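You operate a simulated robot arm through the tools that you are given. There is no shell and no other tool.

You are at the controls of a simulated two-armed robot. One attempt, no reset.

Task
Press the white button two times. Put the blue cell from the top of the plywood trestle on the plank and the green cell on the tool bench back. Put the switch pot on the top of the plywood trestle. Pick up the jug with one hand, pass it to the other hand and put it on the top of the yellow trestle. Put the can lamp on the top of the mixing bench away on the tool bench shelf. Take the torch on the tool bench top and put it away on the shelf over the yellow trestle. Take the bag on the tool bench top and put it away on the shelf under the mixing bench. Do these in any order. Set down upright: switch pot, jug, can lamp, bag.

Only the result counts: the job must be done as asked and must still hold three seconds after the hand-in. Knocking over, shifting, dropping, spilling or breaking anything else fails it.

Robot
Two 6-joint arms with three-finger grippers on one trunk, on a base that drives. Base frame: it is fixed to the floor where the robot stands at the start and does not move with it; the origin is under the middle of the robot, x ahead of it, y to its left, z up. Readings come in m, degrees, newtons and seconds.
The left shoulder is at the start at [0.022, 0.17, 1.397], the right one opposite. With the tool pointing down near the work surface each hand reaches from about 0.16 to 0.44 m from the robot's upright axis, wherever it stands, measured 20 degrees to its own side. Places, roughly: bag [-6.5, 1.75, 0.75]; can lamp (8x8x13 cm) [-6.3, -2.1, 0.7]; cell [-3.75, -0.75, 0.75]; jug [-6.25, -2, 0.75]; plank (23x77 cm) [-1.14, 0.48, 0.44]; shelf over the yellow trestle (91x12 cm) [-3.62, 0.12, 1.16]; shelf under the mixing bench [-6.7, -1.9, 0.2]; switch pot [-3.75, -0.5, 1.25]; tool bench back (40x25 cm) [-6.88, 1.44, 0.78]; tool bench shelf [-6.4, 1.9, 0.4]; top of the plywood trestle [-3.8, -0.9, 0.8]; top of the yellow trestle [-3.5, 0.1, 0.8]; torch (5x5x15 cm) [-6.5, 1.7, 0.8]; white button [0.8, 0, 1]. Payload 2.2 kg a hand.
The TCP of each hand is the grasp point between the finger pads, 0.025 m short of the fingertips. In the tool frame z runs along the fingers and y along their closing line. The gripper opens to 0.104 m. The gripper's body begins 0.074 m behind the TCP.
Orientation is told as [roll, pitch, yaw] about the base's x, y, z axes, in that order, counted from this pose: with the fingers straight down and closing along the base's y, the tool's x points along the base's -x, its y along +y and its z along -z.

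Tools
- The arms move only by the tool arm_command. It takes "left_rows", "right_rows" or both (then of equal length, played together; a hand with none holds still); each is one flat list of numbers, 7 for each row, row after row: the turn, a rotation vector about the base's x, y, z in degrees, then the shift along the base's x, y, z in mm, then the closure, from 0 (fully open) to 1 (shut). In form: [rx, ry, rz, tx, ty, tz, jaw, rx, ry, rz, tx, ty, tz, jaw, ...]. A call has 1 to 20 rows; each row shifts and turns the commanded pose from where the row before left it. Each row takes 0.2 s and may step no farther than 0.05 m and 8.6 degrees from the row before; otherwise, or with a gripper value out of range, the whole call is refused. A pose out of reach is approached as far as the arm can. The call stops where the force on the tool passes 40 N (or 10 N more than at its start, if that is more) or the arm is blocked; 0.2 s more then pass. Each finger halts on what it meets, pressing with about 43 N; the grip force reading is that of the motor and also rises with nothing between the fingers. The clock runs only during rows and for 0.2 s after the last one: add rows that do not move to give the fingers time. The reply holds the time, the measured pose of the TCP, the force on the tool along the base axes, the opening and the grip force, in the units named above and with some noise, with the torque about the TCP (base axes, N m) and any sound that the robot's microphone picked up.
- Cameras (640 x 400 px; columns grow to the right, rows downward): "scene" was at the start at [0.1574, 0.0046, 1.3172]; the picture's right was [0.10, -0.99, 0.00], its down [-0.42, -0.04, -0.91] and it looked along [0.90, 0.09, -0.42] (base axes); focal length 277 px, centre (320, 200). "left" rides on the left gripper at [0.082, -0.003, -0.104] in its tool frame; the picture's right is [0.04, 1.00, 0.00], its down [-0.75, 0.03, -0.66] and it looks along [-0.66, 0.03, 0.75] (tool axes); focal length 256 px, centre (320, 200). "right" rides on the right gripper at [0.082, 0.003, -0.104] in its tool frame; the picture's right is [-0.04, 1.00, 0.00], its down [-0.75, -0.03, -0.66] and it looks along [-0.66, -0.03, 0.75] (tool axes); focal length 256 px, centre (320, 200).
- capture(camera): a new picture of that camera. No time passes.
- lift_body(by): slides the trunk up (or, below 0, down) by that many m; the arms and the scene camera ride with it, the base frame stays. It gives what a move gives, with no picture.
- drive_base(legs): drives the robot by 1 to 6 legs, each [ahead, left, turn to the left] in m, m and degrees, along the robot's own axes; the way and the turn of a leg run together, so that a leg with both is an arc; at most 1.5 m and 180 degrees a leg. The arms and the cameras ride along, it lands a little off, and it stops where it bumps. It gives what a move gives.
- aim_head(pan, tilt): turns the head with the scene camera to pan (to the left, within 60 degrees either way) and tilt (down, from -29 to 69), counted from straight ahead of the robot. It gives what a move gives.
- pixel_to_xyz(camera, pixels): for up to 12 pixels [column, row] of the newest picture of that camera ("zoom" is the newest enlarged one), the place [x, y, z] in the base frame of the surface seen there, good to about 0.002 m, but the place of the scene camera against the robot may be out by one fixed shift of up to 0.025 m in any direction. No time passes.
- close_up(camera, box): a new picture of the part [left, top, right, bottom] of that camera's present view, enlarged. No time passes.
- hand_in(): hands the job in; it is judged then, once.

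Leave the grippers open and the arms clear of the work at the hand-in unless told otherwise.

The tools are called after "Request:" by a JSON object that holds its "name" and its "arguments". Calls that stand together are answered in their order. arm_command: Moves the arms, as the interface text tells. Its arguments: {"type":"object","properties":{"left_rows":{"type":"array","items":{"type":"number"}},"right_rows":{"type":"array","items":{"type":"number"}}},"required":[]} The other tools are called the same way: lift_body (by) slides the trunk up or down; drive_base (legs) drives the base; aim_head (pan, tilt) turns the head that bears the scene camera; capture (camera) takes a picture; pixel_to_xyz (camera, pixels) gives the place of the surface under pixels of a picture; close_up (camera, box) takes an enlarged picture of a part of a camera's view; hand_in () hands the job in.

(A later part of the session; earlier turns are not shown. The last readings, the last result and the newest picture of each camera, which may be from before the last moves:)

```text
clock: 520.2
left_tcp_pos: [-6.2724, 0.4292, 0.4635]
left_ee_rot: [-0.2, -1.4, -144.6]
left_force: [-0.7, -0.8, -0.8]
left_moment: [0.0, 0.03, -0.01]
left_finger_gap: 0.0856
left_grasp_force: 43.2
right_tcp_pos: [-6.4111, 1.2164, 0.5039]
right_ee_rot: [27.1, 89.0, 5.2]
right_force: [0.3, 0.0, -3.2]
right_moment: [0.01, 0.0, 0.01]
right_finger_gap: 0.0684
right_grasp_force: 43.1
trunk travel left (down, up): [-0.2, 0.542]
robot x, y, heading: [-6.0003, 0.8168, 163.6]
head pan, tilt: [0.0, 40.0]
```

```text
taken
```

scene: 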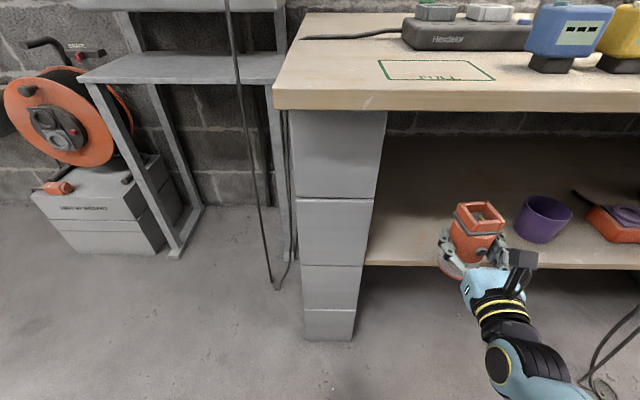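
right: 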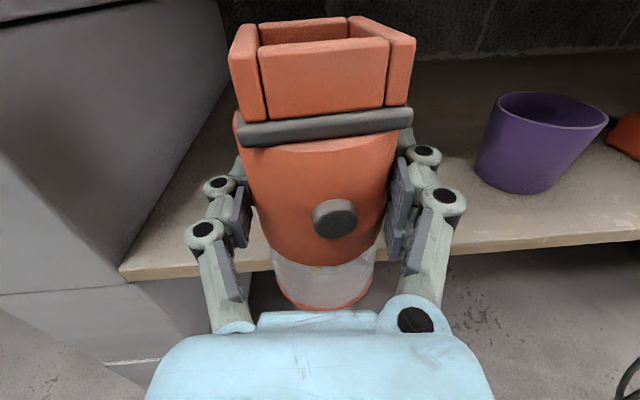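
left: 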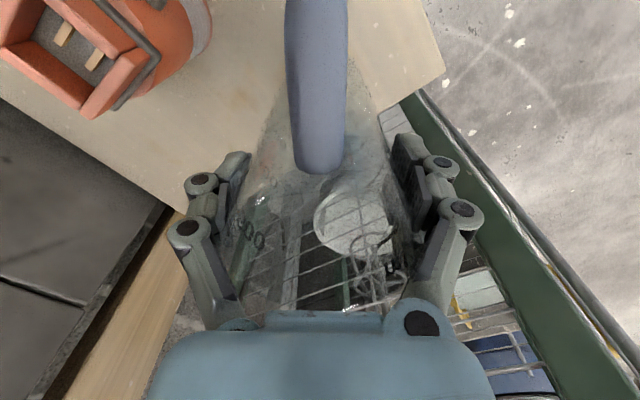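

Clear on both sides. I go the remaining 0.115 m and lower onto the shelf.

Request:
{"name": "drive_base", "arguments": {"legs": [[0.115, 0, 0]]}}

Request:
{"name": "arm_command", "arguments": {"right_rows": [0, 0, 0, 0, 0, -12, 1, 0, 0, 0, 0, 0, -8, 1, 0, 0, 0, 0, 0, -3, 1]}}

Request:
{"name": "capture", "arguments": {"camera": "right"}}

```text
clock: 521.4
left_tcp_pos: [-6.3809, 0.4604, 0.4644]
left_ee_rot: [-0.2, -1.4, -144.6]
left_force: [0.9, -0.5, -1.1]
left_moment: [-0.02, 0.02, -0.03]
left_finger_gap: 0.0852
left_grasp_force: 43.0
right_tcp_pos: [-6.5188, 1.2487, 0.5037]
right_ee_rot: [26.5, 88.9, 4.5]
right_force: [0.2, -0.4, -2.0]
right_moment: [-0.01, -0.03, -0.02]
right_finger_gap: 0.0685
right_grasp_force: 42.7
trunk travel left (down, up): [-0.2, 0.542]
robot x, y, heading: [-6.1059, 0.8426, 163.3]
head pan, tilt: [0.0, 40.0]
```

```text
clock: 522.2
left_tcp_pos: [-6.3812, 0.4612, 0.4651]
left_ee_rot: [-0.2, -1.4, -144.6]
left_force: [0.6, -0.8, -0.9]
left_moment: [-0.02, 0.01, 0.02]
left_finger_gap: 0.0853
left_grasp_force: 42.8
right_tcp_pos: [-6.5202, 1.2491, 0.4819]
right_ee_rot: [26.3, 89.0, 4.5]
right_force: [-0.9, -1.0, -3.2]
right_moment: [0.02, 0.0, -0.01]
right_finger_gap: 0.0683
right_grasp_force: 43.3
trunk travel left (down, up): [-0.2, 0.542]
robot x, y, heading: [-6.1084, 0.8458, 163.5]
head pan, tilt: [0.0, 40.0]
```

```text
taken
```

right: 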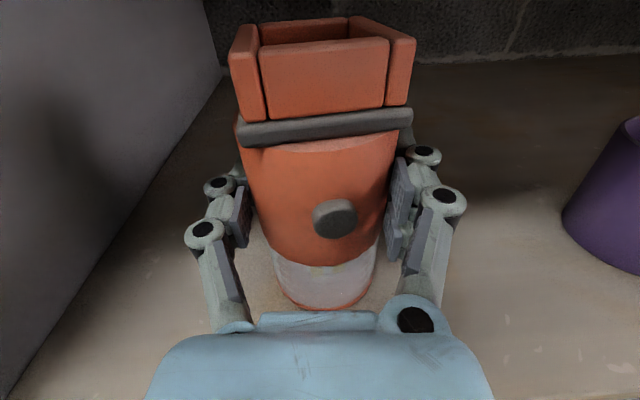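

Over the shelf. I lower the last few mm by 1 mm steps until contact.

Request:
{"name": "arm_command", "arguments": {"right_rows": [0, 0, 0, 0, 0, -1.5, 1, 0, 0, 0, 0, 0, -1.5, 1]}}

Request:
{"name": "arm_command", "arguments": {"right_rows": [0, 0, 0, 0, 0, -1.5, 1]}}

```text
clock: 522.8
left_tcp_pos: [-6.3809, 0.4606, 0.4656]
left_ee_rot: [-0.1, -1.3, -144.6]
left_force: [-0.5, 0.1, -0.9]
left_moment: [-0.02, 0.0, 0.0]
left_finger_gap: 0.0854
left_grasp_force: 43.5
right_tcp_pos: [-6.5182, 1.2503, 0.4804]
right_ee_rot: [35.5, 89.3, 13.5]
right_force: [2.9, 0.1, 8.0]
right_moment: [-0.35, -0.22, 0.08]
right_finger_gap: 0.0683
right_grasp_force: 42.8
trunk travel left (down, up): [-0.2, 0.542]
robot x, y, heading: [-6.1089, 0.8453, 163.4]
head pan, tilt: [0.0, 40.0]
```

```text
clock: 523.2
left_tcp_pos: [-6.3801, 0.4603, 0.4669]
left_ee_rot: [-0.4, -1.4, -144.6]
left_force: [0.5, 0.1, -0.9]
left_moment: [-0.02, 0.0, 0.01]
left_finger_gap: 0.0851
left_grasp_force: 43.1
right_tcp_pos: [-6.519, 1.2493, 0.4807]
right_ee_rot: [45.1, 89.4, 23.2]
right_force: [7.0, 1.7, 19.4]
right_moment: [-0.68, -0.54, 0.16]
right_finger_gap: 0.0684
right_grasp_force: 42.9
trunk travel left (down, up): [-0.2, 0.542]
robot x, y, heading: [-6.1123, 0.8481, 163.1]
head pan, tilt: [0.0, 40.0]
```

Firm contact. I ease up 2 mm, open gently, then withdraw.

Request:
{"name": "arm_command", "arguments": {"right_rows": [0, 0, 0, 0, 0, 2.5, 1, 0, 0, 0, 0, 0, 0, 0.5, 0, 0, 0, 0, 0, 0, 0.33, 0, 0, 0, 0, 0, 0, 0.25, 0, 0, 0, 0, 0, 0, 0.1, 0, 0, 0, 0, 0, 0, 0, 0, 0, 0, 0, 0, 0, 0]}}

Request:
{"name": "capture", "arguments": {"camera": "right"}}

```text
clock: 524.8
left_tcp_pos: [-6.3807, 0.4604, 0.4651]
left_ee_rot: [-0.3, -1.4, -144.6]
left_force: [-0.4, 0.3, -1.9]
left_moment: [0.0, 0.0, 0.0]
left_finger_gap: 0.0854
left_grasp_force: 42.7
right_tcp_pos: [-6.5193, 1.2485, 0.4795]
right_ee_rot: [27.4, 89.2, 5.5]
right_force: [-0.4, 0.9, -0.1]
right_moment: [-0.03, -0.04, 0.02]
right_finger_gap: 0.1039
right_grasp_force: 0.0
trunk travel left (down, up): [-0.2, 0.542]
robot x, y, heading: [-6.1086, 0.8472, 163.4]
head pan, tilt: [0.0, 40.0]
```

```text
taken
```

right: 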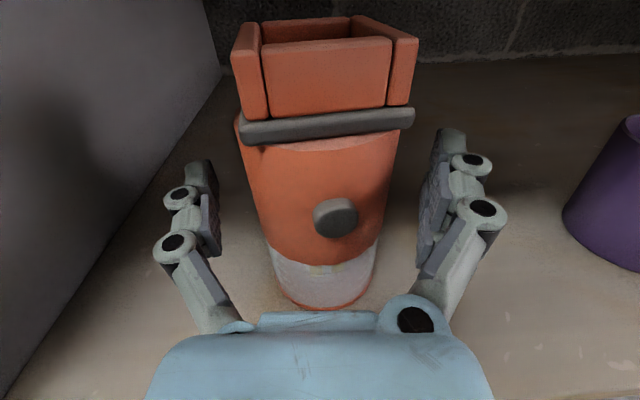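

The lamp stands on the tool bench shelf. I back straight out 0.4 m.

Request:
{"name": "drive_base", "arguments": {"legs": [[-0.4, 0, 0]]}}

Request:
{"name": "capture", "arguments": {"camera": "right"}}

```text
clock: 527.3
left_tcp_pos: [-5.9973, 0.3482, 0.464]
left_ee_rot: [-0.3, -1.4, -143.9]
left_force: [0.8, 0.9, -0.6]
left_moment: [0.02, 0.03, 0.01]
left_finger_gap: 0.0852
left_grasp_force: 42.6
right_tcp_pos: [-6.1445, 1.1349, 0.4792]
right_ee_rot: [27.5, 88.9, 6.2]
right_force: [-0.1, -0.4, -0.1]
right_moment: [0.02, -0.01, 0.02]
right_finger_gap: 0.1042
right_grasp_force: 0.1
trunk travel left (down, up): [-0.2, 0.542]
robot x, y, heading: [-5.7293, 0.7343, 164.2]
head pan, tilt: [0.0, 40.0]
```

```text
taken
```

right: 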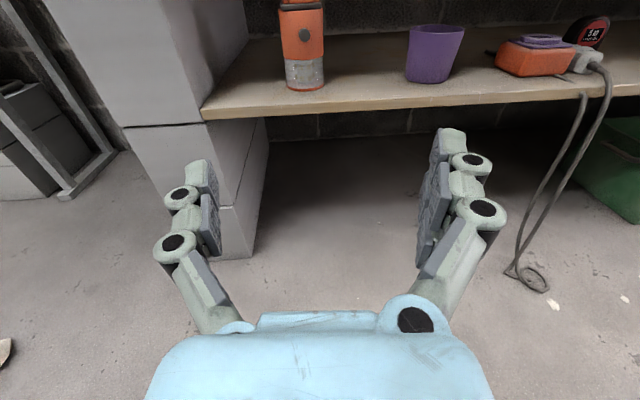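

The lamp stands well. Now the torch: I extend and raise the right hand, lift the trunk 0.21 m, and shift right 0.38 m.

Request:
{"name": "arm_command", "arguments": {"right_rows": [0, 0, 0, -27, 7.6, 30, 0, 0, 0, 0, -27, 7.6, 36, 0, 0, 0, 0, -27, 7.6, 36, 0, 0, 0, 0, -27, 7.6, 36, 0, 0, 0, 0, -27, 7.6, 36, 0]}}

Request:
{"name": "lift_body", "arguments": {"by": 0.22}}

Request:
{"name": "drive_base", "arguments": {"legs": [[0, -0.381, -1.5]]}}

Request:
{"name": "capture", "arguments": {"camera": "right"}}

Request:
{"name": "capture", "arguments": {"camera": "scene"}}

```text
clock: 528.5
left_tcp_pos: [-5.9988, 0.3486, 0.465]
left_ee_rot: [-0.2, -1.4, -144.0]
left_force: [0.3, -1.1, -0.6]
left_moment: [0.01, 0.01, 0.01]
left_finger_gap: 0.0855
left_grasp_force: 43.0
right_tcp_pos: [-6.2772, 1.1705, 0.6561]
right_ee_rot: [80.5, 87.2, 58.9]
right_force: [-0.1, -1.2, -2.8]
right_moment: [-0.16, 0.17, -0.07]
right_finger_gap: 0.104
right_grasp_force: 0.1
trunk travel left (down, up): [-0.2, 0.542]
robot x, y, heading: [-5.7285, 0.7397, 164.2]
head pan, tilt: [0.0, 40.0]
```

```text
clock: 530.8
left_tcp_pos: [-5.9975, 0.346, 0.6842]
left_ee_rot: [-0.2, -1.3, -144.0]
left_force: [-0.1, 0.2, -1.2]
left_moment: [0.0, 0.06, 0.01]
left_finger_gap: 0.0853
left_grasp_force: 42.5
right_tcp_pos: [-6.2795, 1.1729, 0.8737]
right_ee_rot: [25.8, 89.1, 4.6]
right_force: [-0.4, -0.5, -0.7]
right_moment: [-0.02, 0.0, 0.04]
right_finger_gap: 0.1039
right_grasp_force: 0.1
trunk travel left (down, up): [-0.42, 0.322]
robot x, y, heading: [-5.7313, 0.735, 164.3]
head pan, tilt: [0.0, 40.0]
```

```text
clock: 533.2
left_tcp_pos: [-5.9021, 0.7117, 0.6855]
left_ee_rot: [-0.2, -1.4, -145.6]
left_force: [-0.4, 0.9, -1.0]
left_moment: [-0.02, -0.02, 0.02]
left_finger_gap: 0.0853
left_grasp_force: 42.8
right_tcp_pos: [-6.1592, 1.5446, 0.8729]
right_ee_rot: [24.8, 89.1, 1.8]
right_force: [0.3, -0.3, 0.2]
right_moment: [-0.01, 0.04, 0.05]
right_finger_gap: 0.1041
right_grasp_force: 0.1
trunk travel left (down, up): [-0.42, 0.322]
robot x, y, heading: [-5.6219, 1.095, 162.6]
head pan, tilt: [0.0, 40.0]
```

```text
taken
```

right: 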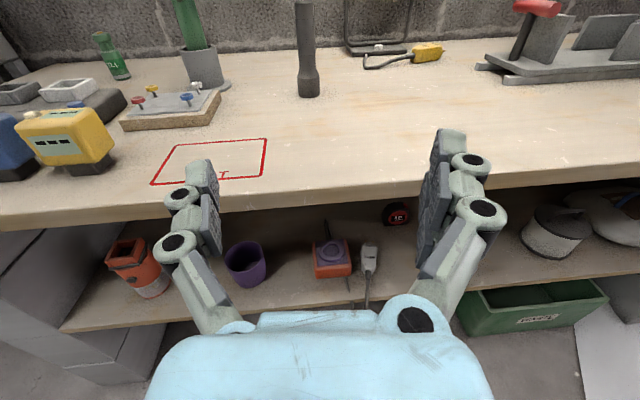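

```text
taken
```

scene: 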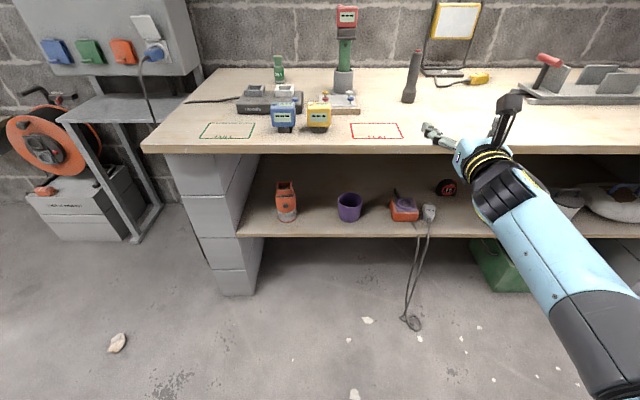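

The torch is at (305,50) in the wrist view. I measure it.

Request:
{"name": "pixel_to_xyz", "arguments": {"camera": "right", "pixels": [[308, 90], [297, 88], [319, 88], [305, 30], [297, 30], [313, 30], [308, 75], [304, 10]]}}

```text
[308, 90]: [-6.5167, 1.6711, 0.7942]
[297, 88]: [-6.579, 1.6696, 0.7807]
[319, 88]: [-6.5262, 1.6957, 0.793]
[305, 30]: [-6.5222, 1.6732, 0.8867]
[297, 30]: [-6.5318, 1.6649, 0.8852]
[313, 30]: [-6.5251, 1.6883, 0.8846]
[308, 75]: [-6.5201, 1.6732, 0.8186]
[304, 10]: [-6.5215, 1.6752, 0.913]
```

Torch axis ≈[-6.537,1.679]. I drive ahead 0.3 m (1.5 cm right), check, then finish.

Request:
{"name": "drive_base", "arguments": {"legs": [[0.3, -0.014, 0]]}}

Request:
{"name": "capture", "arguments": {"camera": "right"}}

Request:
{"name": "pixel_to_xyz", "arguments": {"camera": "right", "pixels": [[315, 100], [315, 60], [310, 180], [300, 100], [330, 100]]}}

```text
clock: 535.2
left_tcp_pos: [-6.1905, 0.8177, 0.6847]
left_ee_rot: [-0.1, -1.4, -145.8]
left_force: [-1.2, 0.1, -1.9]
left_moment: [0.0, 0.0, -0.02]
left_finger_gap: 0.0849
left_grasp_force: 42.7
right_tcp_pos: [-6.4471, 1.6521, 0.8729]
right_ee_rot: [25.6, 89.0, 2.7]
right_force: [0.8, 0.3, -0.8]
right_moment: [0.0, 0.0, -0.03]
right_finger_gap: 0.1037
right_grasp_force: 0.0
trunk travel left (down, up): [-0.42, 0.322]
robot x, y, heading: [-5.909, 1.2009, 162.3]
head pan, tilt: [0.0, 40.0]
```

```text
taken
```

right: 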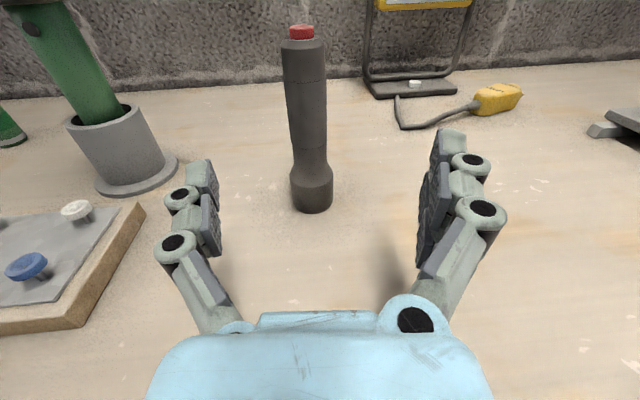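

```text
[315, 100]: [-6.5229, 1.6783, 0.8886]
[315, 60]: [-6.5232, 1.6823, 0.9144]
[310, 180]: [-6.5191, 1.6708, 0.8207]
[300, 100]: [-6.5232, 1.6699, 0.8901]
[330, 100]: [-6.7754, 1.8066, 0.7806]
```

Good line. I drive the last 0.093 m and close on the torch.

Request:
{"name": "drive_base", "arguments": {"legs": [[0.093, 0, 0]]}}

Request:
{"name": "capture", "arguments": {"camera": "right"}}

```text
clock: 536.4
left_tcp_pos: [-6.2793, 0.8464, 0.6851]
left_ee_rot: [-0.1, -1.4, -145.8]
left_force: [-0.3, 0.6, -1.2]
left_moment: [-0.01, -0.02, 0.0]
left_finger_gap: 0.0852
left_grasp_force: 43.2
right_tcp_pos: [-6.5364, 1.6798, 0.8727]
right_ee_rot: [24.7, 89.1, 1.8]
right_force: [-0.2, 0.5, -1.0]
right_moment: [0.0, 0.0, -0.02]
right_finger_gap: 0.1039
right_grasp_force: 0.1
trunk travel left (down, up): [-0.42, 0.322]
robot x, y, heading: [-5.9997, 1.2262, 162.4]
head pan, tilt: [0.0, 40.0]
```

```text
taken
```

right: 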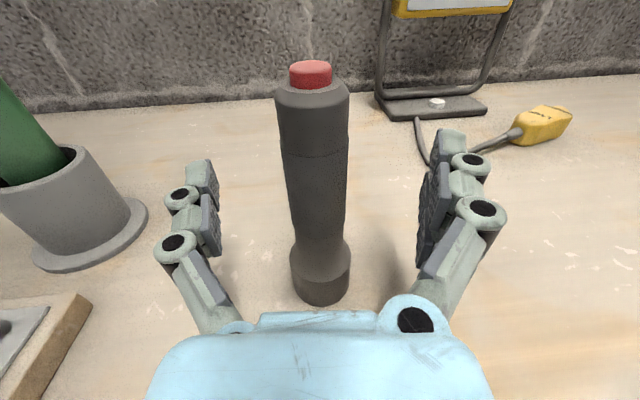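

Request:
{"name": "arm_command", "arguments": {"right_rows": [0, 0, 0, 0, 0, 0, 0.3, 0, 0, 0, 0, 0, 0, 0.5, 0, 0, 0, 0, 0, 0, 0.65, 0, 0, 0, 0, 0, 0, 0.8, 0, 0, 0, 0, 0, 0, 1, 0, 0, 0, 0, 0, 0, 1]}}

Request:
{"name": "lift_body", "arguments": {"by": 0.08}}

Request:
{"name": "capture", "arguments": {"camera": "right"}}

```text
clock: 537.8
left_tcp_pos: [-6.2785, 0.8471, 0.6847]
left_ee_rot: [-0.3, -1.4, -145.7]
left_force: [-0.3, 0.0, -1.4]
left_moment: [-0.02, -0.01, 0.04]
left_finger_gap: 0.0851
left_grasp_force: 43.0
right_tcp_pos: [-6.5346, 1.6789, 0.8741]
right_ee_rot: [26.1, 89.0, 3.0]
right_force: [-1.5, -0.7, 1.2]
right_moment: [0.02, 0.09, 0.01]
right_finger_gap: 0.0265
right_grasp_force: 42.8
trunk travel left (down, up): [-0.42, 0.322]
robot x, y, heading: [-5.9971, 1.2293, 162.1]
head pan, tilt: [0.0, 40.0]
```

```text
clock: 538.9
left_tcp_pos: [-6.2798, 0.8455, 0.7656]
left_ee_rot: [-0.2, -1.4, -145.7]
left_force: [0.0, -0.4, -1.3]
left_moment: [0.0, -0.01, -0.02]
left_finger_gap: 0.0855
left_grasp_force: 43.1
right_tcp_pos: [-6.5346, 1.6782, 0.953]
right_ee_rot: [24.5, 89.0, 1.5]
right_force: [-0.5, -0.8, -1.4]
right_moment: [0.02, 0.03, -0.03]
right_finger_gap: 0.0136
right_grasp_force: 30.3
trunk travel left (down, up): [-0.5, 0.242]
robot x, y, heading: [-5.9967, 1.2234, 162.2]
head pan, tilt: [0.0, 40.0]
```

```text
taken
```

right: 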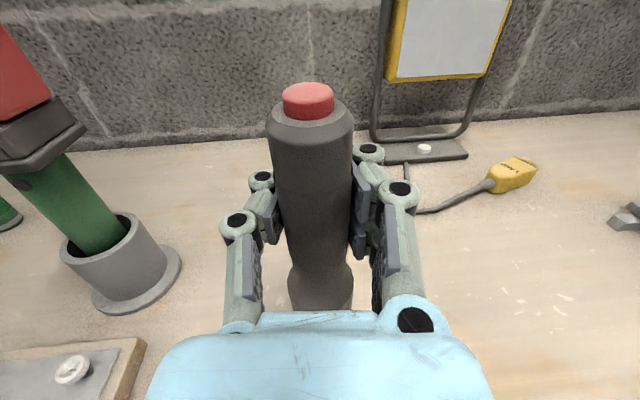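

The opening reads 13.6 mm, less than the torch body; it may have slipped in the grip. I zoom in to inspect.

Request:
{"name": "close_up", "arguments": {"camera": "right", "box": [200, 70, 440, 330]}}

Request:
{"name": "close_up", "arguments": {"camera": "scene", "box": [300, 20, 560, 200]}}

Request:
{"name": "pixel_to_xyz", "arguments": {"camera": "right", "pixels": [[308, 100], [308, 150], [310, 220], [315, 290], [258, 230], [375, 200], [262, 180], [368, 155]]}}

```text
1.54 times, centred on (320, 200) of right
```

zoom: 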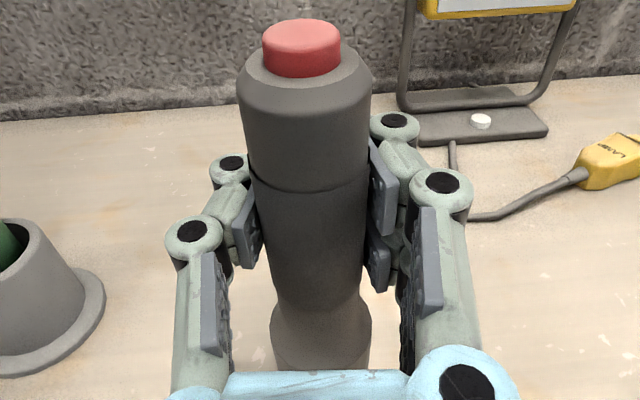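

```text
2.22 times, centred on (430, 110) of scene
```

zoom: 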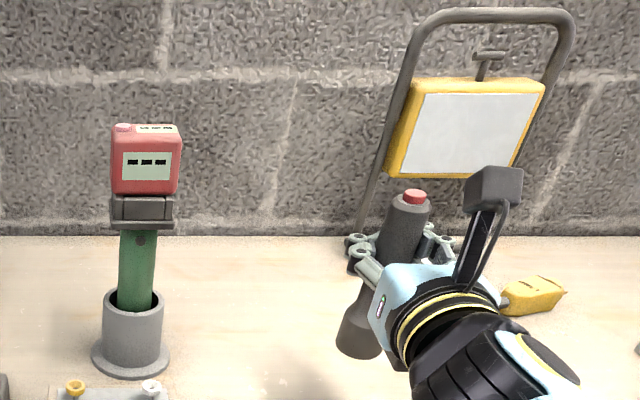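

```text
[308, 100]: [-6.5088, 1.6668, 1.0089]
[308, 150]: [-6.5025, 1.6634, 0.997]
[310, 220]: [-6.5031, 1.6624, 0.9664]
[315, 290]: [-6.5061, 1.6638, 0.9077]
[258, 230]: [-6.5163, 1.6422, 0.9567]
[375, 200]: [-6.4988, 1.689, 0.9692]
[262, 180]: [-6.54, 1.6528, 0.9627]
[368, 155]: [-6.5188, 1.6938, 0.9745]
```

The torch is off the bench but leaning and sits nearer the palm. I test the hold with a few still rows and look again.

Request:
{"name": "arm_command", "arguments": {"right_rows": [0, 0, 0, 0, 0, 10, 1, 0, 0, 0, 0, 0, 0, 1, 0, 0, 0, 0, 0, 0, 1, 0, 0, 0, 0, 0, -10, 1, 0, 0, 0, 0, 0, 0, 1]}}

Request:
{"name": "capture", "arguments": {"camera": "right"}}

Request:
{"name": "pixel_to_xyz", "arguments": {"camera": "right", "pixels": [[308, 100], [308, 150], [310, 220], [315, 290]]}}

```text
clock: 540.1
left_tcp_pos: [-6.2801, 0.846, 0.7656]
left_ee_rot: [-0.2, -1.4, -145.7]
left_force: [0.1, 0.4, -0.7]
left_moment: [-0.04, 0.03, 0.01]
left_finger_gap: 0.0854
left_grasp_force: 42.7
right_tcp_pos: [-6.5334, 1.6791, 0.9542]
right_ee_rot: [26.5, 89.1, 3.3]
right_force: [-0.3, 0.2, 0.6]
right_moment: [-0.01, 0.01, 0.0]
right_finger_gap: 0.006
right_grasp_force: 20.1
trunk travel left (down, up): [-0.5, 0.242]
robot x, y, heading: [-5.9981, 1.2254, 162.3]
head pan, tilt: [0.0, 40.0]
```

```text
taken
```

right: 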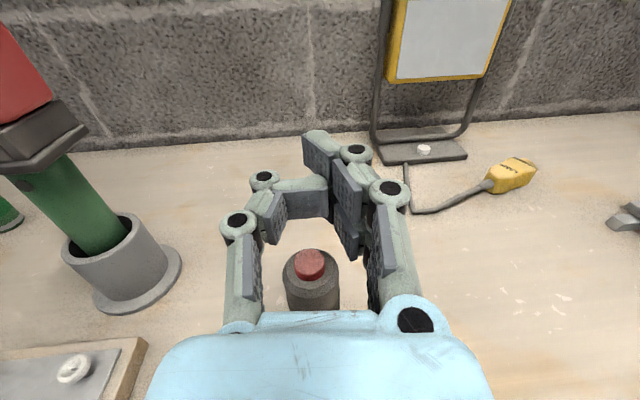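

```text
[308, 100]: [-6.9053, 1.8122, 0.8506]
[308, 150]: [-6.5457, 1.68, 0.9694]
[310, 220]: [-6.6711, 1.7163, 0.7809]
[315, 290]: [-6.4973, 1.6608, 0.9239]
```

The torch slid out and now stands on the bench again, between my closed fingers and palm. I open the fingers slowly, keeping the hand still, and look.

Request:
{"name": "arm_command", "arguments": {"right_rows": [0, 0, 0, 0, 0, 0, 0.8, 0, 0, 0, 0, 0, 0, 0.6, 0, 0, 0, 0, 0, 0, 0.4, 0, 0, 0, 0, 0, 0, 0.2, 0, 0, 0, 0, 0, 0, 0, 0, 0, 0, 0, 0, 0, 0]}}

Request:
{"name": "capture", "arguments": {"camera": "right"}}

Request:
{"name": "pixel_to_xyz", "arguments": {"camera": "right", "pixels": [[310, 262], [310, 275], [312, 295], [300, 290], [330, 290]]}}

```text
clock: 541.5
left_tcp_pos: [-6.2792, 0.8466, 0.7644]
left_ee_rot: [-0.2, -1.4, -145.7]
left_force: [-0.2, 0.1, -1.1]
left_moment: [0.01, 0.04, -0.03]
left_finger_gap: 0.0854
left_grasp_force: 42.9
right_tcp_pos: [-6.5338, 1.6801, 0.9538]
right_ee_rot: [26.1, 89.0, 3.1]
right_force: [0.1, 0.0, 0.1]
right_moment: [0.0, -0.02, -0.01]
right_finger_gap: 0.104
right_grasp_force: 0.0
trunk travel left (down, up): [-0.5, 0.242]
robot x, y, heading: [-5.9984, 1.2288, 162.4]
head pan, tilt: [0.0, 40.0]
```

```text
taken
```

right: 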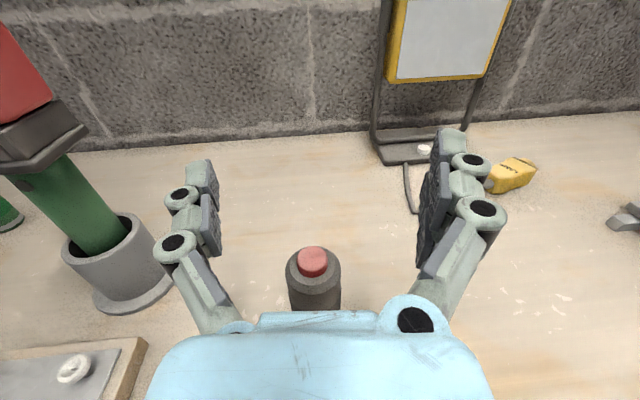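

```text
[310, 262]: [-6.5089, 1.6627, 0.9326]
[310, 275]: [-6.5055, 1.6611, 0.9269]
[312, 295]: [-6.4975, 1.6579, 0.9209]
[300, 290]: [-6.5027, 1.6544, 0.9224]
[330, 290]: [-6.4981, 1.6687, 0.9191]
```

The torch stands upright at ≈[-6.51,1.663]. I back the base 0.13 m to look at its profile.

Request:
{"name": "drive_base", "arguments": {"legs": [[-0.13, 0, 0]]}}

Request:
{"name": "lift_body", "arguments": {"by": -0.06}}

Request:
{"name": "capture", "arguments": {"camera": "right"}}

Request:
{"name": "close_up", "arguments": {"camera": "right", "box": [250, 30, 400, 190]}}

```text
clock: 542.8
left_tcp_pos: [-6.1547, 0.8079, 0.7642]
left_ee_rot: [-0.3, -1.5, -145.9]
left_force: [0.1, -0.8, -1.6]
left_moment: [-0.02, 0.08, 0.0]
left_finger_gap: 0.0853
left_grasp_force: 43.6
right_tcp_pos: [-6.4101, 1.6395, 0.9545]
right_ee_rot: [28.4, 89.1, 5.3]
right_force: [-0.1, -0.5, -0.1]
right_moment: [-0.03, -0.03, -0.03]
right_finger_gap: 0.1042
right_grasp_force: 0.1
trunk travel left (down, up): [-0.5, 0.242]
robot x, y, heading: [-5.8724, 1.1874, 162.2]
head pan, tilt: [0.0, 40.0]
```

```text
clock: 543.8
left_tcp_pos: [-6.156, 0.8078, 0.7046]
left_ee_rot: [-0.2, -1.4, -145.8]
left_force: [0.7, -0.3, -0.8]
left_moment: [-0.01, 0.02, 0.01]
left_finger_gap: 0.0851
left_grasp_force: 43.1
right_tcp_pos: [-6.4117, 1.6401, 0.895]
right_ee_rot: [26.9, 89.2, 3.7]
right_force: [-0.2, 0.0, 0.4]
right_moment: [0.0, -0.01, -0.02]
right_finger_gap: 0.1041
right_grasp_force: 0.0
trunk travel left (down, up): [-0.44, 0.302]
robot x, y, heading: [-5.8766, 1.1927, 162.5]
head pan, tilt: [0.0, 40.0]
```

```text
taken
```

right: 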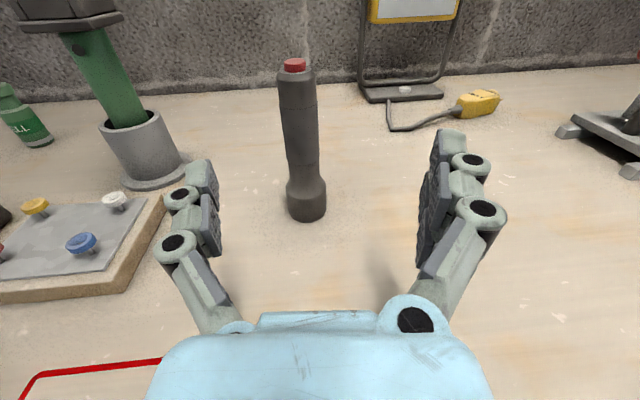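

```text
2.50 times, centred on (325, 110) of right
```

zoom: 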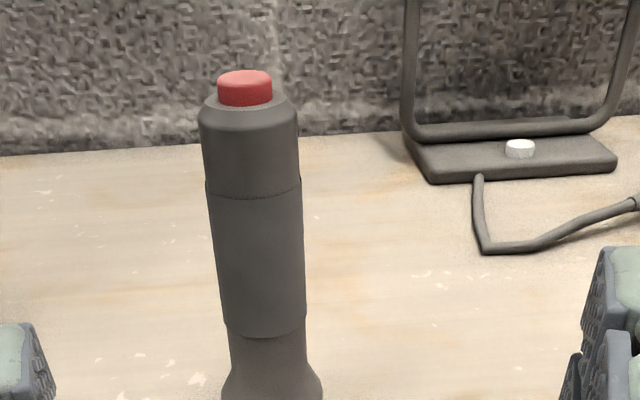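

The torch was probably tilted by my 9 mm off-centre closing. I measure it again to centre precisely.

Request:
{"name": "pixel_to_xyz", "arguments": {"camera": "right", "pixels": [[296, 65], [298, 85], [281, 85], [315, 85], [302, 130], [286, 130], [317, 130], [306, 205], [290, 200], [324, 200]]}}

```text
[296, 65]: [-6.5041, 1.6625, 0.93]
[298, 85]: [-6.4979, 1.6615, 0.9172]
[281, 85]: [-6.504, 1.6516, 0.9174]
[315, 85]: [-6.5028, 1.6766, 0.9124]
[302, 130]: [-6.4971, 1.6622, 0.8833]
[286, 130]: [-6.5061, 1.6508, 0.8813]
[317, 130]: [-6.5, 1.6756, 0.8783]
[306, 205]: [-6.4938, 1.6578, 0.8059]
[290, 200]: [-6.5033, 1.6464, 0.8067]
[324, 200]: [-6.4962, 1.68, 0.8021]
```

I lower the hand 18 mm to the middle section and drive in 0.1025 m, then check centring.

Request:
{"name": "arm_command", "arguments": {"right_rows": [0, 0, 0, 0, 0, -18, 0]}}

Request:
{"name": "drive_base", "arguments": {"legs": [[0.1, 0.0034, 0]]}}

Request:
{"name": "capture", "arguments": {"camera": "right"}}

Request:
{"name": "pixel_to_xyz", "arguments": {"camera": "right", "pixels": [[315, 150], [315, 180], [295, 170], [335, 170], [290, 120], [340, 120], [315, 230]]}}

```text
clock: 544.2
left_tcp_pos: [-6.1558, 0.8065, 0.7038]
left_ee_rot: [-0.2, -1.4, -145.7]
left_force: [-0.3, 1.1, -1.5]
left_moment: [-0.04, 0.02, 0.0]
left_finger_gap: 0.0851
left_grasp_force: 43.0
right_tcp_pos: [-6.4118, 1.6412, 0.8753]
right_ee_rot: [26.3, 89.0, 3.3]
right_force: [0.8, 0.2, -0.9]
right_moment: [0.01, -0.01, 0.03]
right_finger_gap: 0.1037
right_grasp_force: 0.1
trunk travel left (down, up): [-0.44, 0.302]
robot x, y, heading: [-5.8747, 1.1842, 162.4]
head pan, tilt: [0.0, 40.0]
```

```text
clock: 545.3
left_tcp_pos: [-6.2504, 0.8345, 0.7044]
left_ee_rot: [-0.1, -1.4, -145.7]
left_force: [-0.8, -0.1, -0.9]
left_moment: [-0.04, -0.02, 0.01]
left_finger_gap: 0.0852
left_grasp_force: 43.2
right_tcp_pos: [-6.5047, 1.6676, 0.8749]
right_ee_rot: [25.1, 88.9, 1.7]
right_force: [-0.2, 0.7, 0.1]
right_moment: [0.04, 0.04, -0.02]
right_finger_gap: 0.1037
right_grasp_force: 0.1
trunk travel left (down, up): [-0.44, 0.302]
robot x, y, heading: [-5.9692, 1.2139, 162.4]
head pan, tilt: [0.0, 40.0]
```

```text
taken
```

right: 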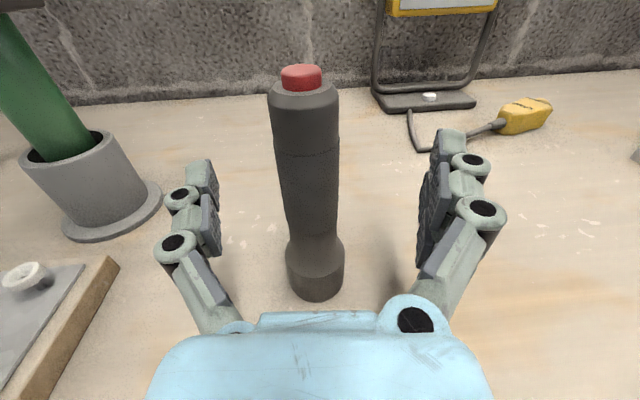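

```text
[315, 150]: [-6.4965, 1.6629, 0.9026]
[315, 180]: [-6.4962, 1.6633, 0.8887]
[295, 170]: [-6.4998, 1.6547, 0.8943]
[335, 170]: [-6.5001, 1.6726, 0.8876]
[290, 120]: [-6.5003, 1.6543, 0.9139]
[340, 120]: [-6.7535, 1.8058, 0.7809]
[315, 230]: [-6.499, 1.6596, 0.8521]
```

Well centred now. I nudge 5 mm forward and close slowly, then watch the gap.

Request:
{"name": "arm_command", "arguments": {"right_rows": [0, 0, 0, -5.2, 1.5, 0, 0.3, 0, 0, 0, 0, 0, 0, 0.5, 0, 0, 0, 0, 0, 0, 0.6, 0, 0, 0, 0, 0, 0, 0.66, 0, 0, 0, 0, 0, 0, 0.7, 0, 0, 0, 0, 0, 0, 0.75, 0, 0, 0, 0, 0, 0, 1, 0, 0, 0, 0, 0, 0, 1, 0, 0, 0, 0, 0, 0, 1, 0, 0, 0, 0, 0, 0, 1]}}

Request:
{"name": "capture", "arguments": {"camera": "right"}}

```text
clock: 547.5
left_tcp_pos: [-6.2508, 0.8339, 0.7046]
left_ee_rot: [-0.3, -1.3, -145.7]
left_force: [0.6, -0.1, -1.0]
left_moment: [0.0, 0.01, -0.01]
left_finger_gap: 0.0853
left_grasp_force: 42.9
right_tcp_pos: [-6.5106, 1.669, 0.8754]
right_ee_rot: [26.7, 89.0, 3.5]
right_force: [-0.5, 0.3, 0.3]
right_moment: [0.0, 0.03, -0.04]
right_finger_gap: 0.0144
right_grasp_force: 33.4
trunk travel left (down, up): [-0.44, 0.302]
robot x, y, heading: [-5.9707, 1.2139, 162.1]
head pan, tilt: [0.0, 40.0]
```

```text
taken
```

right: 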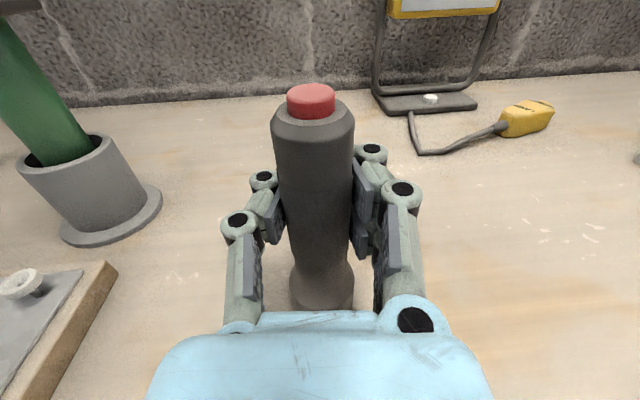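

The torch creeps toward the palm under full grip force. I open, re-approach and use a light grip (partial closure) instead.

Request:
{"name": "arm_command", "arguments": {"right_rows": [0, 0, 0, 0, 0, 0, 0.8, 0, 0, 0, 0, 0, 0, 0.6, 0, 0, 0, 0, 0, 0, 0.4, 0, 0, 0, 0, 0, 0, 0.2, 0, 0, 0, 0, 0, 0, 0, 0, 0, 0, 0, 0, 0, 0]}}

Request:
{"name": "capture", "arguments": {"camera": "right"}}

Request:
{"name": "pixel_to_xyz", "arguments": {"camera": "right", "pixels": [[315, 150], [315, 180], [295, 170], [335, 170], [315, 230], [312, 100]]}}

```text
clock: 548.9
left_tcp_pos: [-6.2506, 0.8347, 0.7047]
left_ee_rot: [-0.2, -1.4, -145.8]
left_force: [0.7, -0.1, -0.8]
left_moment: [0.0, 0.02, -0.02]
left_finger_gap: 0.0852
left_grasp_force: 43.4
right_tcp_pos: [-6.5094, 1.6682, 0.8771]
right_ee_rot: [26.3, 89.0, 3.0]
right_force: [-0.2, 0.2, -0.1]
right_moment: [0.0, 0.0, 0.04]
right_finger_gap: 0.1044
right_grasp_force: 0.0
trunk travel left (down, up): [-0.44, 0.302]
robot x, y, heading: [-5.9686, 1.2135, 161.9]
head pan, tilt: [0.0, 40.0]
```

```text
taken
```

right: 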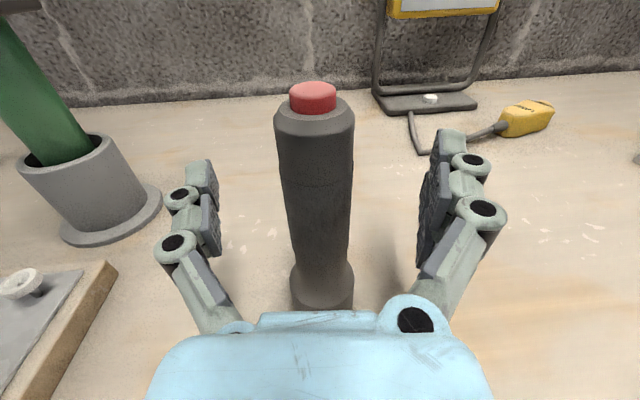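

```text
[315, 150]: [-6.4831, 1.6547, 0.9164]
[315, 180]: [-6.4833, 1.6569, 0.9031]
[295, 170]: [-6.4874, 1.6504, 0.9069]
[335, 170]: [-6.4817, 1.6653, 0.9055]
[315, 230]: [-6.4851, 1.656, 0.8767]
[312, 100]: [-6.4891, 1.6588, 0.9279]
```

The torch still stands. I move the hand back 18 mm so the torch is at the pads, then close only to ~0.74 and read the force.

Request:
{"name": "arm_command", "arguments": {"right_rows": [0, 0, 0, 17, -8, 0, 0, 0, 0, 0, 0, 0, 0, 0.3, 0, 0, 0, 0, 0, 0, 0.55, 0, 0, 0, 0, 0, 0, 0.65, 0, 0, 0, 0, 0, 0, 0.7, 0, 0, 0, 0, 0, 0, 0.72, 0, 0, 0, 0, 0, 0, 0.72]}}

Request:
{"name": "capture", "arguments": {"camera": "right"}}

```text
clock: 550.5
left_tcp_pos: [-6.2502, 0.8337, 0.705]
left_ee_rot: [-0.1, -1.4, -145.8]
left_force: [0.7, -0.3, -1.3]
left_moment: [-0.01, 0.01, 0.02]
left_finger_gap: 0.0851
left_grasp_force: 42.4
right_tcp_pos: [-6.4921, 1.66, 0.8745]
right_ee_rot: [26.3, 89.0, 3.1]
right_force: [0.4, -0.4, -0.5]
right_moment: [0.01, 0.01, 0.02]
right_finger_gap: 0.0289
right_grasp_force: 0.0
trunk travel left (down, up): [-0.44, 0.302]
robot x, y, heading: [-5.968, 1.2161, 162.4]
head pan, tilt: [0.0, 40.0]
```

```text
taken
```

right: 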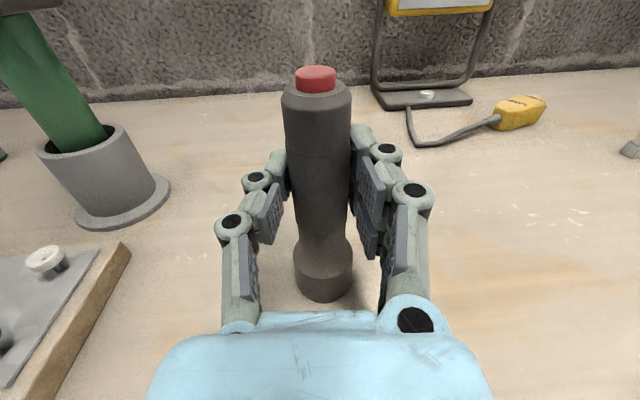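

Gap 28.9 mm with no force yet. I close in tiny steps, reading the force.

Request:
{"name": "arm_command", "arguments": {"right_rows": [0, 0, 0, 0, 0, 0, 0.74, 0, 0, 0, 0, 0, 0, 0.74]}}

Request:
{"name": "arm_command", "arguments": {"right_rows": [0, 0, 0, 0, 0, 0, 0.76, 0, 0, 0, 0, 0, 0, 0.76]}}

```text
clock: 551.1
left_tcp_pos: [-6.2495, 0.8334, 0.7041]
left_ee_rot: [-0.2, -1.4, -145.8]
left_force: [0.3, -0.2, -1.0]
left_moment: [-0.05, -0.02, 0.0]
left_finger_gap: 0.0852
left_grasp_force: 42.9
right_tcp_pos: [-6.4924, 1.6601, 0.8759]
right_ee_rot: [26.5, 89.0, 3.3]
right_force: [1.2, -0.6, 0.1]
right_moment: [-0.04, -0.07, 0.0]
right_finger_gap: 0.027
right_grasp_force: 0.1
trunk travel left (down, up): [-0.44, 0.302]
robot x, y, heading: [-5.9689, 1.2105, 162.3]
head pan, tilt: [0.0, 40.0]
```

```text
clock: 551.7
left_tcp_pos: [-6.2507, 0.835, 0.7038]
left_ee_rot: [-0.2, -1.4, -145.8]
left_force: [0.0, 0.2, -1.0]
left_moment: [-0.02, 0.01, -0.02]
left_finger_gap: 0.0851
left_grasp_force: 42.6
right_tcp_pos: [-6.4912, 1.6608, 0.8766]
right_ee_rot: [26.5, 89.0, 3.3]
right_force: [-0.3, -0.1, -0.2]
right_moment: [-0.04, -0.02, -0.03]
right_finger_gap: 0.026
right_grasp_force: 0.7
trunk travel left (down, up): [-0.44, 0.302]
robot x, y, heading: [-5.9675, 1.215, 162.3]
head pan, tilt: [0.0, 40.0]
```

Contact begins at ~26 mm (0.7 N). I go to 0.80.

Request:
{"name": "arm_command", "arguments": {"right_rows": [0, 0, 0, 0, 0, 0, 0.8, 0, 0, 0, 0, 0, 0, 0.8, 0, 0, 0, 0, 0, 0, 0.8]}}

Request:
{"name": "arm_command", "arguments": {"right_rows": [0, 0, 0, 0, 0, 0, 0.8, 0, 0, 0, 0, 0, 0, 0.8, 0, 0, 0, 0, 0, 0, 0.8]}}

Request:
{"name": "capture", "arguments": {"camera": "right"}}

```text
clock: 552.5
left_tcp_pos: [-6.2508, 0.8342, 0.705]
left_ee_rot: [-0.2, -1.4, -145.8]
left_force: [-0.5, -0.7, -0.8]
left_moment: [-0.01, 0.02, -0.03]
left_finger_gap: 0.0851
left_grasp_force: 42.8
right_tcp_pos: [-6.4922, 1.6606, 0.877]
right_ee_rot: [26.4, 89.0, 3.2]
right_force: [-0.1, -1.0, -0.2]
right_moment: [-0.06, 0.0, 0.01]
right_finger_gap: 0.0245
right_grasp_force: 43.4
trunk travel left (down, up): [-0.44, 0.302]
robot x, y, heading: [-5.9657, 1.2158, 162.3]
head pan, tilt: [0.0, 40.0]
```

```text
clock: 553.3
left_tcp_pos: [-6.2512, 0.8338, 0.7053]
left_ee_rot: [-0.2, -1.5, -145.8]
left_force: [0.2, 0.5, -0.6]
left_moment: [-0.03, -0.02, -0.02]
left_finger_gap: 0.0851
left_grasp_force: 43.2
right_tcp_pos: [-6.4923, 1.6612, 0.8753]
right_ee_rot: [26.7, 89.1, 3.4]
right_force: [-0.3, -0.6, 1.5]
right_moment: [-0.13, 0.08, -0.02]
right_finger_gap: 0.0247
right_grasp_force: 42.4
trunk travel left (down, up): [-0.44, 0.302]
robot x, y, heading: [-5.9677, 1.2141, 162.3]
head pan, tilt: [0.0, 40.0]
```

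```text
taken
```

right: 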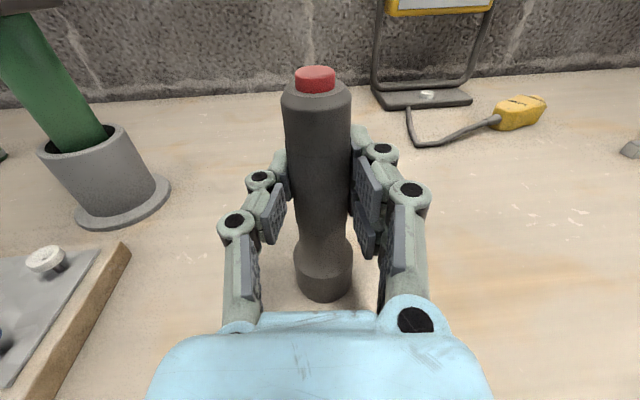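

It holds at 24.7 mm steadily with the torch slightly toward the fingertips. I lift 15 mm slowly, keeping 0.80.

Request:
{"name": "arm_command", "arguments": {"right_rows": [0, 0, 0, 0, 0, 5, 0.8, 0, 0, 0, 0, 0, 5, 0.8, 0, 0, 0, 0, 0, 5, 0.8, 0, 0, 0, 0, 0, 0, 0.8, 0, 0, 0, 0, 0, 0, 0.8]}}

Request:
{"name": "capture", "arguments": {"camera": "right"}}

Request:
{"name": "pixel_to_xyz", "arguments": {"camera": "right", "pixels": [[316, 110], [320, 200], [322, 280]]}}

```text
clock: 554.5
left_tcp_pos: [-6.2508, 0.834, 0.7043]
left_ee_rot: [-0.2, -1.4, -145.8]
left_force: [-0.1, 1.2, -1.8]
left_moment: [0.01, 0.04, -0.02]
left_finger_gap: 0.085
left_grasp_force: 42.3
right_tcp_pos: [-6.4923, 1.6598, 0.8911]
right_ee_rot: [26.3, 89.0, 3.2]
right_force: [0.2, 0.0, -1.3]
right_moment: [0.0, -0.01, -0.03]
right_finger_gap: 0.0244
right_grasp_force: 43.1
trunk travel left (down, up): [-0.44, 0.302]
robot x, y, heading: [-5.9664, 1.2173, 162.3]
head pan, tilt: [0.0, 40.0]
```

```text
taken
```

right: 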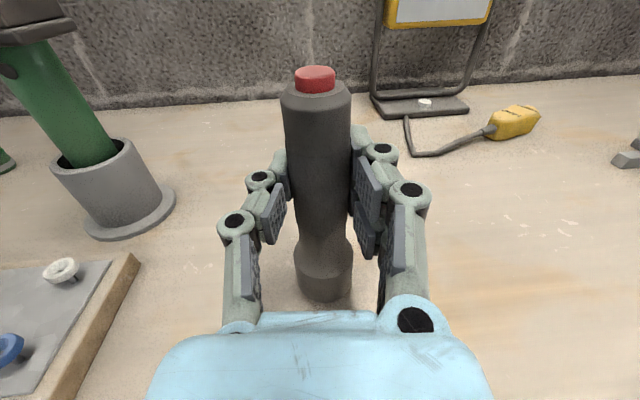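

```text
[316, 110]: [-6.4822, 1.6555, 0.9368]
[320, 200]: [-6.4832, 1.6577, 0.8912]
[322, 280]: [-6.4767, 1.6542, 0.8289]
```

Lifted and steady. I raise the trunk 0.12 m and check the gap again.

Request:
{"name": "lift_body", "arguments": {"by": 0.12}}

Request:
{"name": "arm_command", "arguments": {"right_rows": [0, 0, 0, 0, 0, 0, 0.8, 0, 0, 0, 0, 0, 0, 0.8, 0, 0, 0, 0, 0, 0, 0.8, 0, 0, 0, 0, 0, 0, 0.8, 0, 0, 0, 0, 0, 0, 0.8]}}

Request:
{"name": "capture", "arguments": {"camera": "right"}}

```text
clock: 556.0
left_tcp_pos: [-6.2507, 0.8331, 0.8243]
left_ee_rot: [-0.2, -1.5, -145.8]
left_force: [0.1, 0.4, -0.9]
left_moment: [0.0, 0.01, -0.03]
left_finger_gap: 0.0852
left_grasp_force: 43.0
right_tcp_pos: [-6.4918, 1.6597, 1.0102]
right_ee_rot: [25.7, 89.0, 2.6]
right_force: [-0.1, -0.1, -1.1]
right_moment: [-0.04, 0.0, -0.03]
right_finger_gap: 0.0244
right_grasp_force: 43.4
trunk travel left (down, up): [-0.56, 0.182]
robot x, y, heading: [-5.971, 1.2144, 162.4]
head pan, tilt: [0.0, 40.0]
```

```text
clock: 557.2
left_tcp_pos: [-6.251, 0.8345, 0.8245]
left_ee_rot: [-0.2, -1.4, -145.8]
left_force: [-0.2, -0.1, -1.3]
left_moment: [0.0, 0.0, 0.01]
left_finger_gap: 0.0851
left_grasp_force: 42.5
right_tcp_pos: [-6.4925, 1.6605, 1.0101]
right_ee_rot: [26.1, 89.0, 3.1]
right_force: [0.1, 0.9, -0.3]
right_moment: [0.02, 0.02, 0.01]
right_finger_gap: 0.0246
right_grasp_force: 43.4
trunk travel left (down, up): [-0.56, 0.182]
robot x, y, heading: [-5.9692, 1.2147, 162.5]
head pan, tilt: [0.0, 40.0]
```

```text
taken
```

right: 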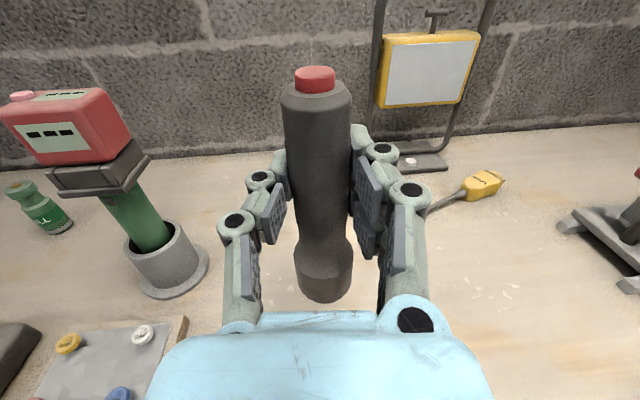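

Stable. I back off 0.45 m from the bench, and bring the jug to the front for the narrow passage.

Request:
{"name": "drive_base", "arguments": {"legs": [[-0.5, 0, 0]]}}

Request:
{"name": "arm_command", "arguments": {"left_rows": [0, 0, 0, -21.3, 30.5, 0, 1, 0, 0, 0, -21.3, 30.5, 0, 1, 0, 0, 0, -21.3, 30.5, 0, 1, 0, 0, 0, -21.3, 30.5, 0, 1, 0, 0, 0, -21.3, 30.5, 0, 1, 0, 0, 0, -21.3, 30.5, 0, 1, 0, 0, 0, -21.3, 30.5, 0, 1, 0, 0, 0, -21.3, 30.5, 0, 1, 0, 0, 0, -21.3, 30.5, 0, 1, 0, 0, 0, -21.3, 30.5, 0, 1], "right_rows": [0, 0, 0, 0, 0, 0, 0.8, 0, 0, 0, 0, 0, 0, 0.8, 0, 0, 0, 0, 0, 0, 0.8, 0, 0, 0, 0, 0, 0, 0.8, 0, 0, 0, 0, 0, 0, 0.8, 0, 0, 0, 0, 0, 0, 0.8, 0, 0, 0, 0, 0, 0, 0.8, 0, 0, 0, 0, 0, 0, 0.8, 0, 0, 0, 0, 0, 0, 0.8, 0, 0, 0, 0, 0, 0, 0.8]}}

Request:
{"name": "aim_head", "arguments": {"pan": 0, "tilt": 35}}

Request:
{"name": "capture", "arguments": {"camera": "scene"}}

```text
clock: 560.1
left_tcp_pos: [-5.7815, 0.6833, 0.8245]
left_ee_rot: [-0.2, -1.5, -145.9]
left_force: [0.1, 0.6, -1.7]
left_moment: [-0.03, 0.02, 0.02]
left_finger_gap: 0.085
left_grasp_force: 43.1
right_tcp_pos: [-6.0215, 1.5106, 1.0108]
right_ee_rot: [27.0, 89.1, 3.8]
right_force: [-0.1, 0.0, -1.7]
right_moment: [0.0, 0.01, 0.01]
right_finger_gap: 0.0244
right_grasp_force: 43.3
trunk travel left (down, up): [-0.56, 0.182]
robot x, y, heading: [-5.5016, 1.0618, 162.2]
head pan, tilt: [0.0, 40.0]
```

```text
clock: 562.3
left_tcp_pos: [-5.9955, 0.9894, 0.8233]
left_ee_rot: [-0.1, -1.4, -146.0]
left_force: [0.6, -0.3, -1.2]
left_moment: [-0.02, 0.02, 0.04]
left_finger_gap: 0.0854
left_grasp_force: 43.4
right_tcp_pos: [-6.0221, 1.512, 1.0096]
right_ee_rot: [23.2, 89.0, -0.1]
right_force: [-0.3, -0.2, -1.0]
right_moment: [0.0, 0.0, 0.02]
right_finger_gap: 0.0246
right_grasp_force: 43.0
trunk travel left (down, up): [-0.56, 0.182]
robot x, y, heading: [-5.5007, 1.0641, 162.3]
head pan, tilt: [0.0, 40.0]
```

```text
clock: 563.0
left_tcp_pos: [-5.9954, 0.9898, 0.8245]
left_ee_rot: [-0.1, -1.4, -145.9]
left_force: [0.7, 0.4, -1.6]
left_moment: [0.03, 0.04, 0.01]
left_finger_gap: 0.0855
left_grasp_force: 42.6
right_tcp_pos: [-6.0212, 1.5116, 1.0112]
right_ee_rot: [25.6, 89.1, 2.2]
right_force: [-0.3, 0.8, -0.9]
right_moment: [0.02, -0.04, 0.0]
right_finger_gap: 0.0244
right_grasp_force: 43.5
trunk travel left (down, up): [-0.56, 0.182]
robot x, y, heading: [-5.5016, 1.064, 162.4]
head pan, tilt: [0.0, 35.0]
```

```text
taken
```

scene: 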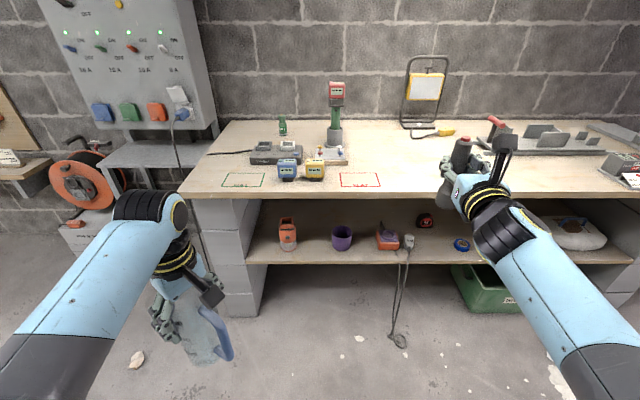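

Everything holds. I drive south to about [-5.3,-1.14], then turn left to face east.

Request:
{"name": "drive_base", "arguments": {"legs": [[0, 0, 107.6], [1.1, 0.1, 0], [1.1, 0.1, 0], [0, 0, 90]]}}

Request:
{"name": "capture", "arguments": {"camera": "scene"}}

```text
clock: 582.1
left_tcp_pos: [-4.781, -0.8728, 0.8239]
left_ee_rot: [-0.2, -1.4, 52.7]
left_force: [-0.4, -0.4, -2.0]
left_moment: [-0.06, -0.02, -0.01]
left_finger_gap: 0.085
left_grasp_force: 42.9
right_tcp_pos: [-4.5891, -1.3606, 1.0108]
right_ee_rot: [25.6, 89.0, -158.9]
right_force: [-0.8, 0.4, -0.9]
right_moment: [0.02, 0.0, 0.03]
right_finger_gap: 0.0248
right_grasp_force: 42.6
trunk travel left (down, up): [-0.56, 0.182]
robot x, y, heading: [-5.2236, -1.1052, 0.9]
head pan, tilt: [0.0, 35.0]
```

```text
taken
```

scene: 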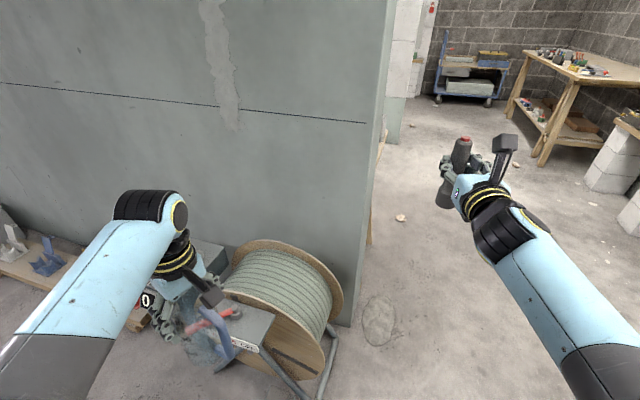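

The jug is above a machine, and a cable spool stands nearby to the right. I measure heights before sidestepping.

Request:
{"name": "pixel_to_xyz", "arguments": {"camera": "scene", "pixels": [[285, 243], [335, 285], [240, 260], [300, 360], [325, 380], [260, 320], [215, 320], [350, 320], [225, 255], [400, 217]]}}

Request:
{"name": "close_up", "arguments": {"camera": "scene", "box": [120, 220, 360, 400]}}

```text
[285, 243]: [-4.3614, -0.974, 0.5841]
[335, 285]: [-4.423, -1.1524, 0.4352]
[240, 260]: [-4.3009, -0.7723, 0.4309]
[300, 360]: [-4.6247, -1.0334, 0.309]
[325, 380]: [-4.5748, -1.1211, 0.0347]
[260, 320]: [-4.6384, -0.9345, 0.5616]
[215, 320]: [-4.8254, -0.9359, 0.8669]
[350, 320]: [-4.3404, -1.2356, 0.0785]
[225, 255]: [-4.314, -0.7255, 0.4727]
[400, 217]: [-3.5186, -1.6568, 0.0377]
```

```text
2.22 times, centred on (240, 310) of scene
```

zoom: 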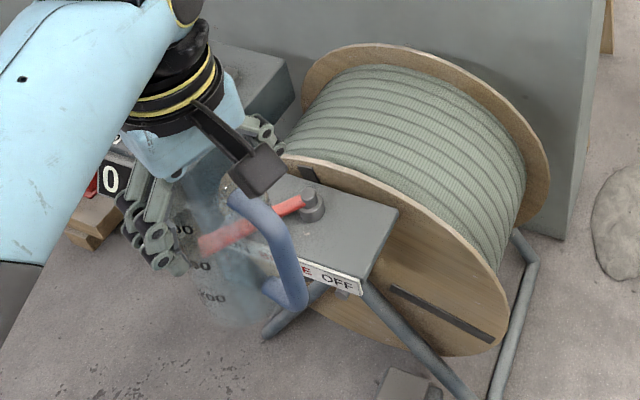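

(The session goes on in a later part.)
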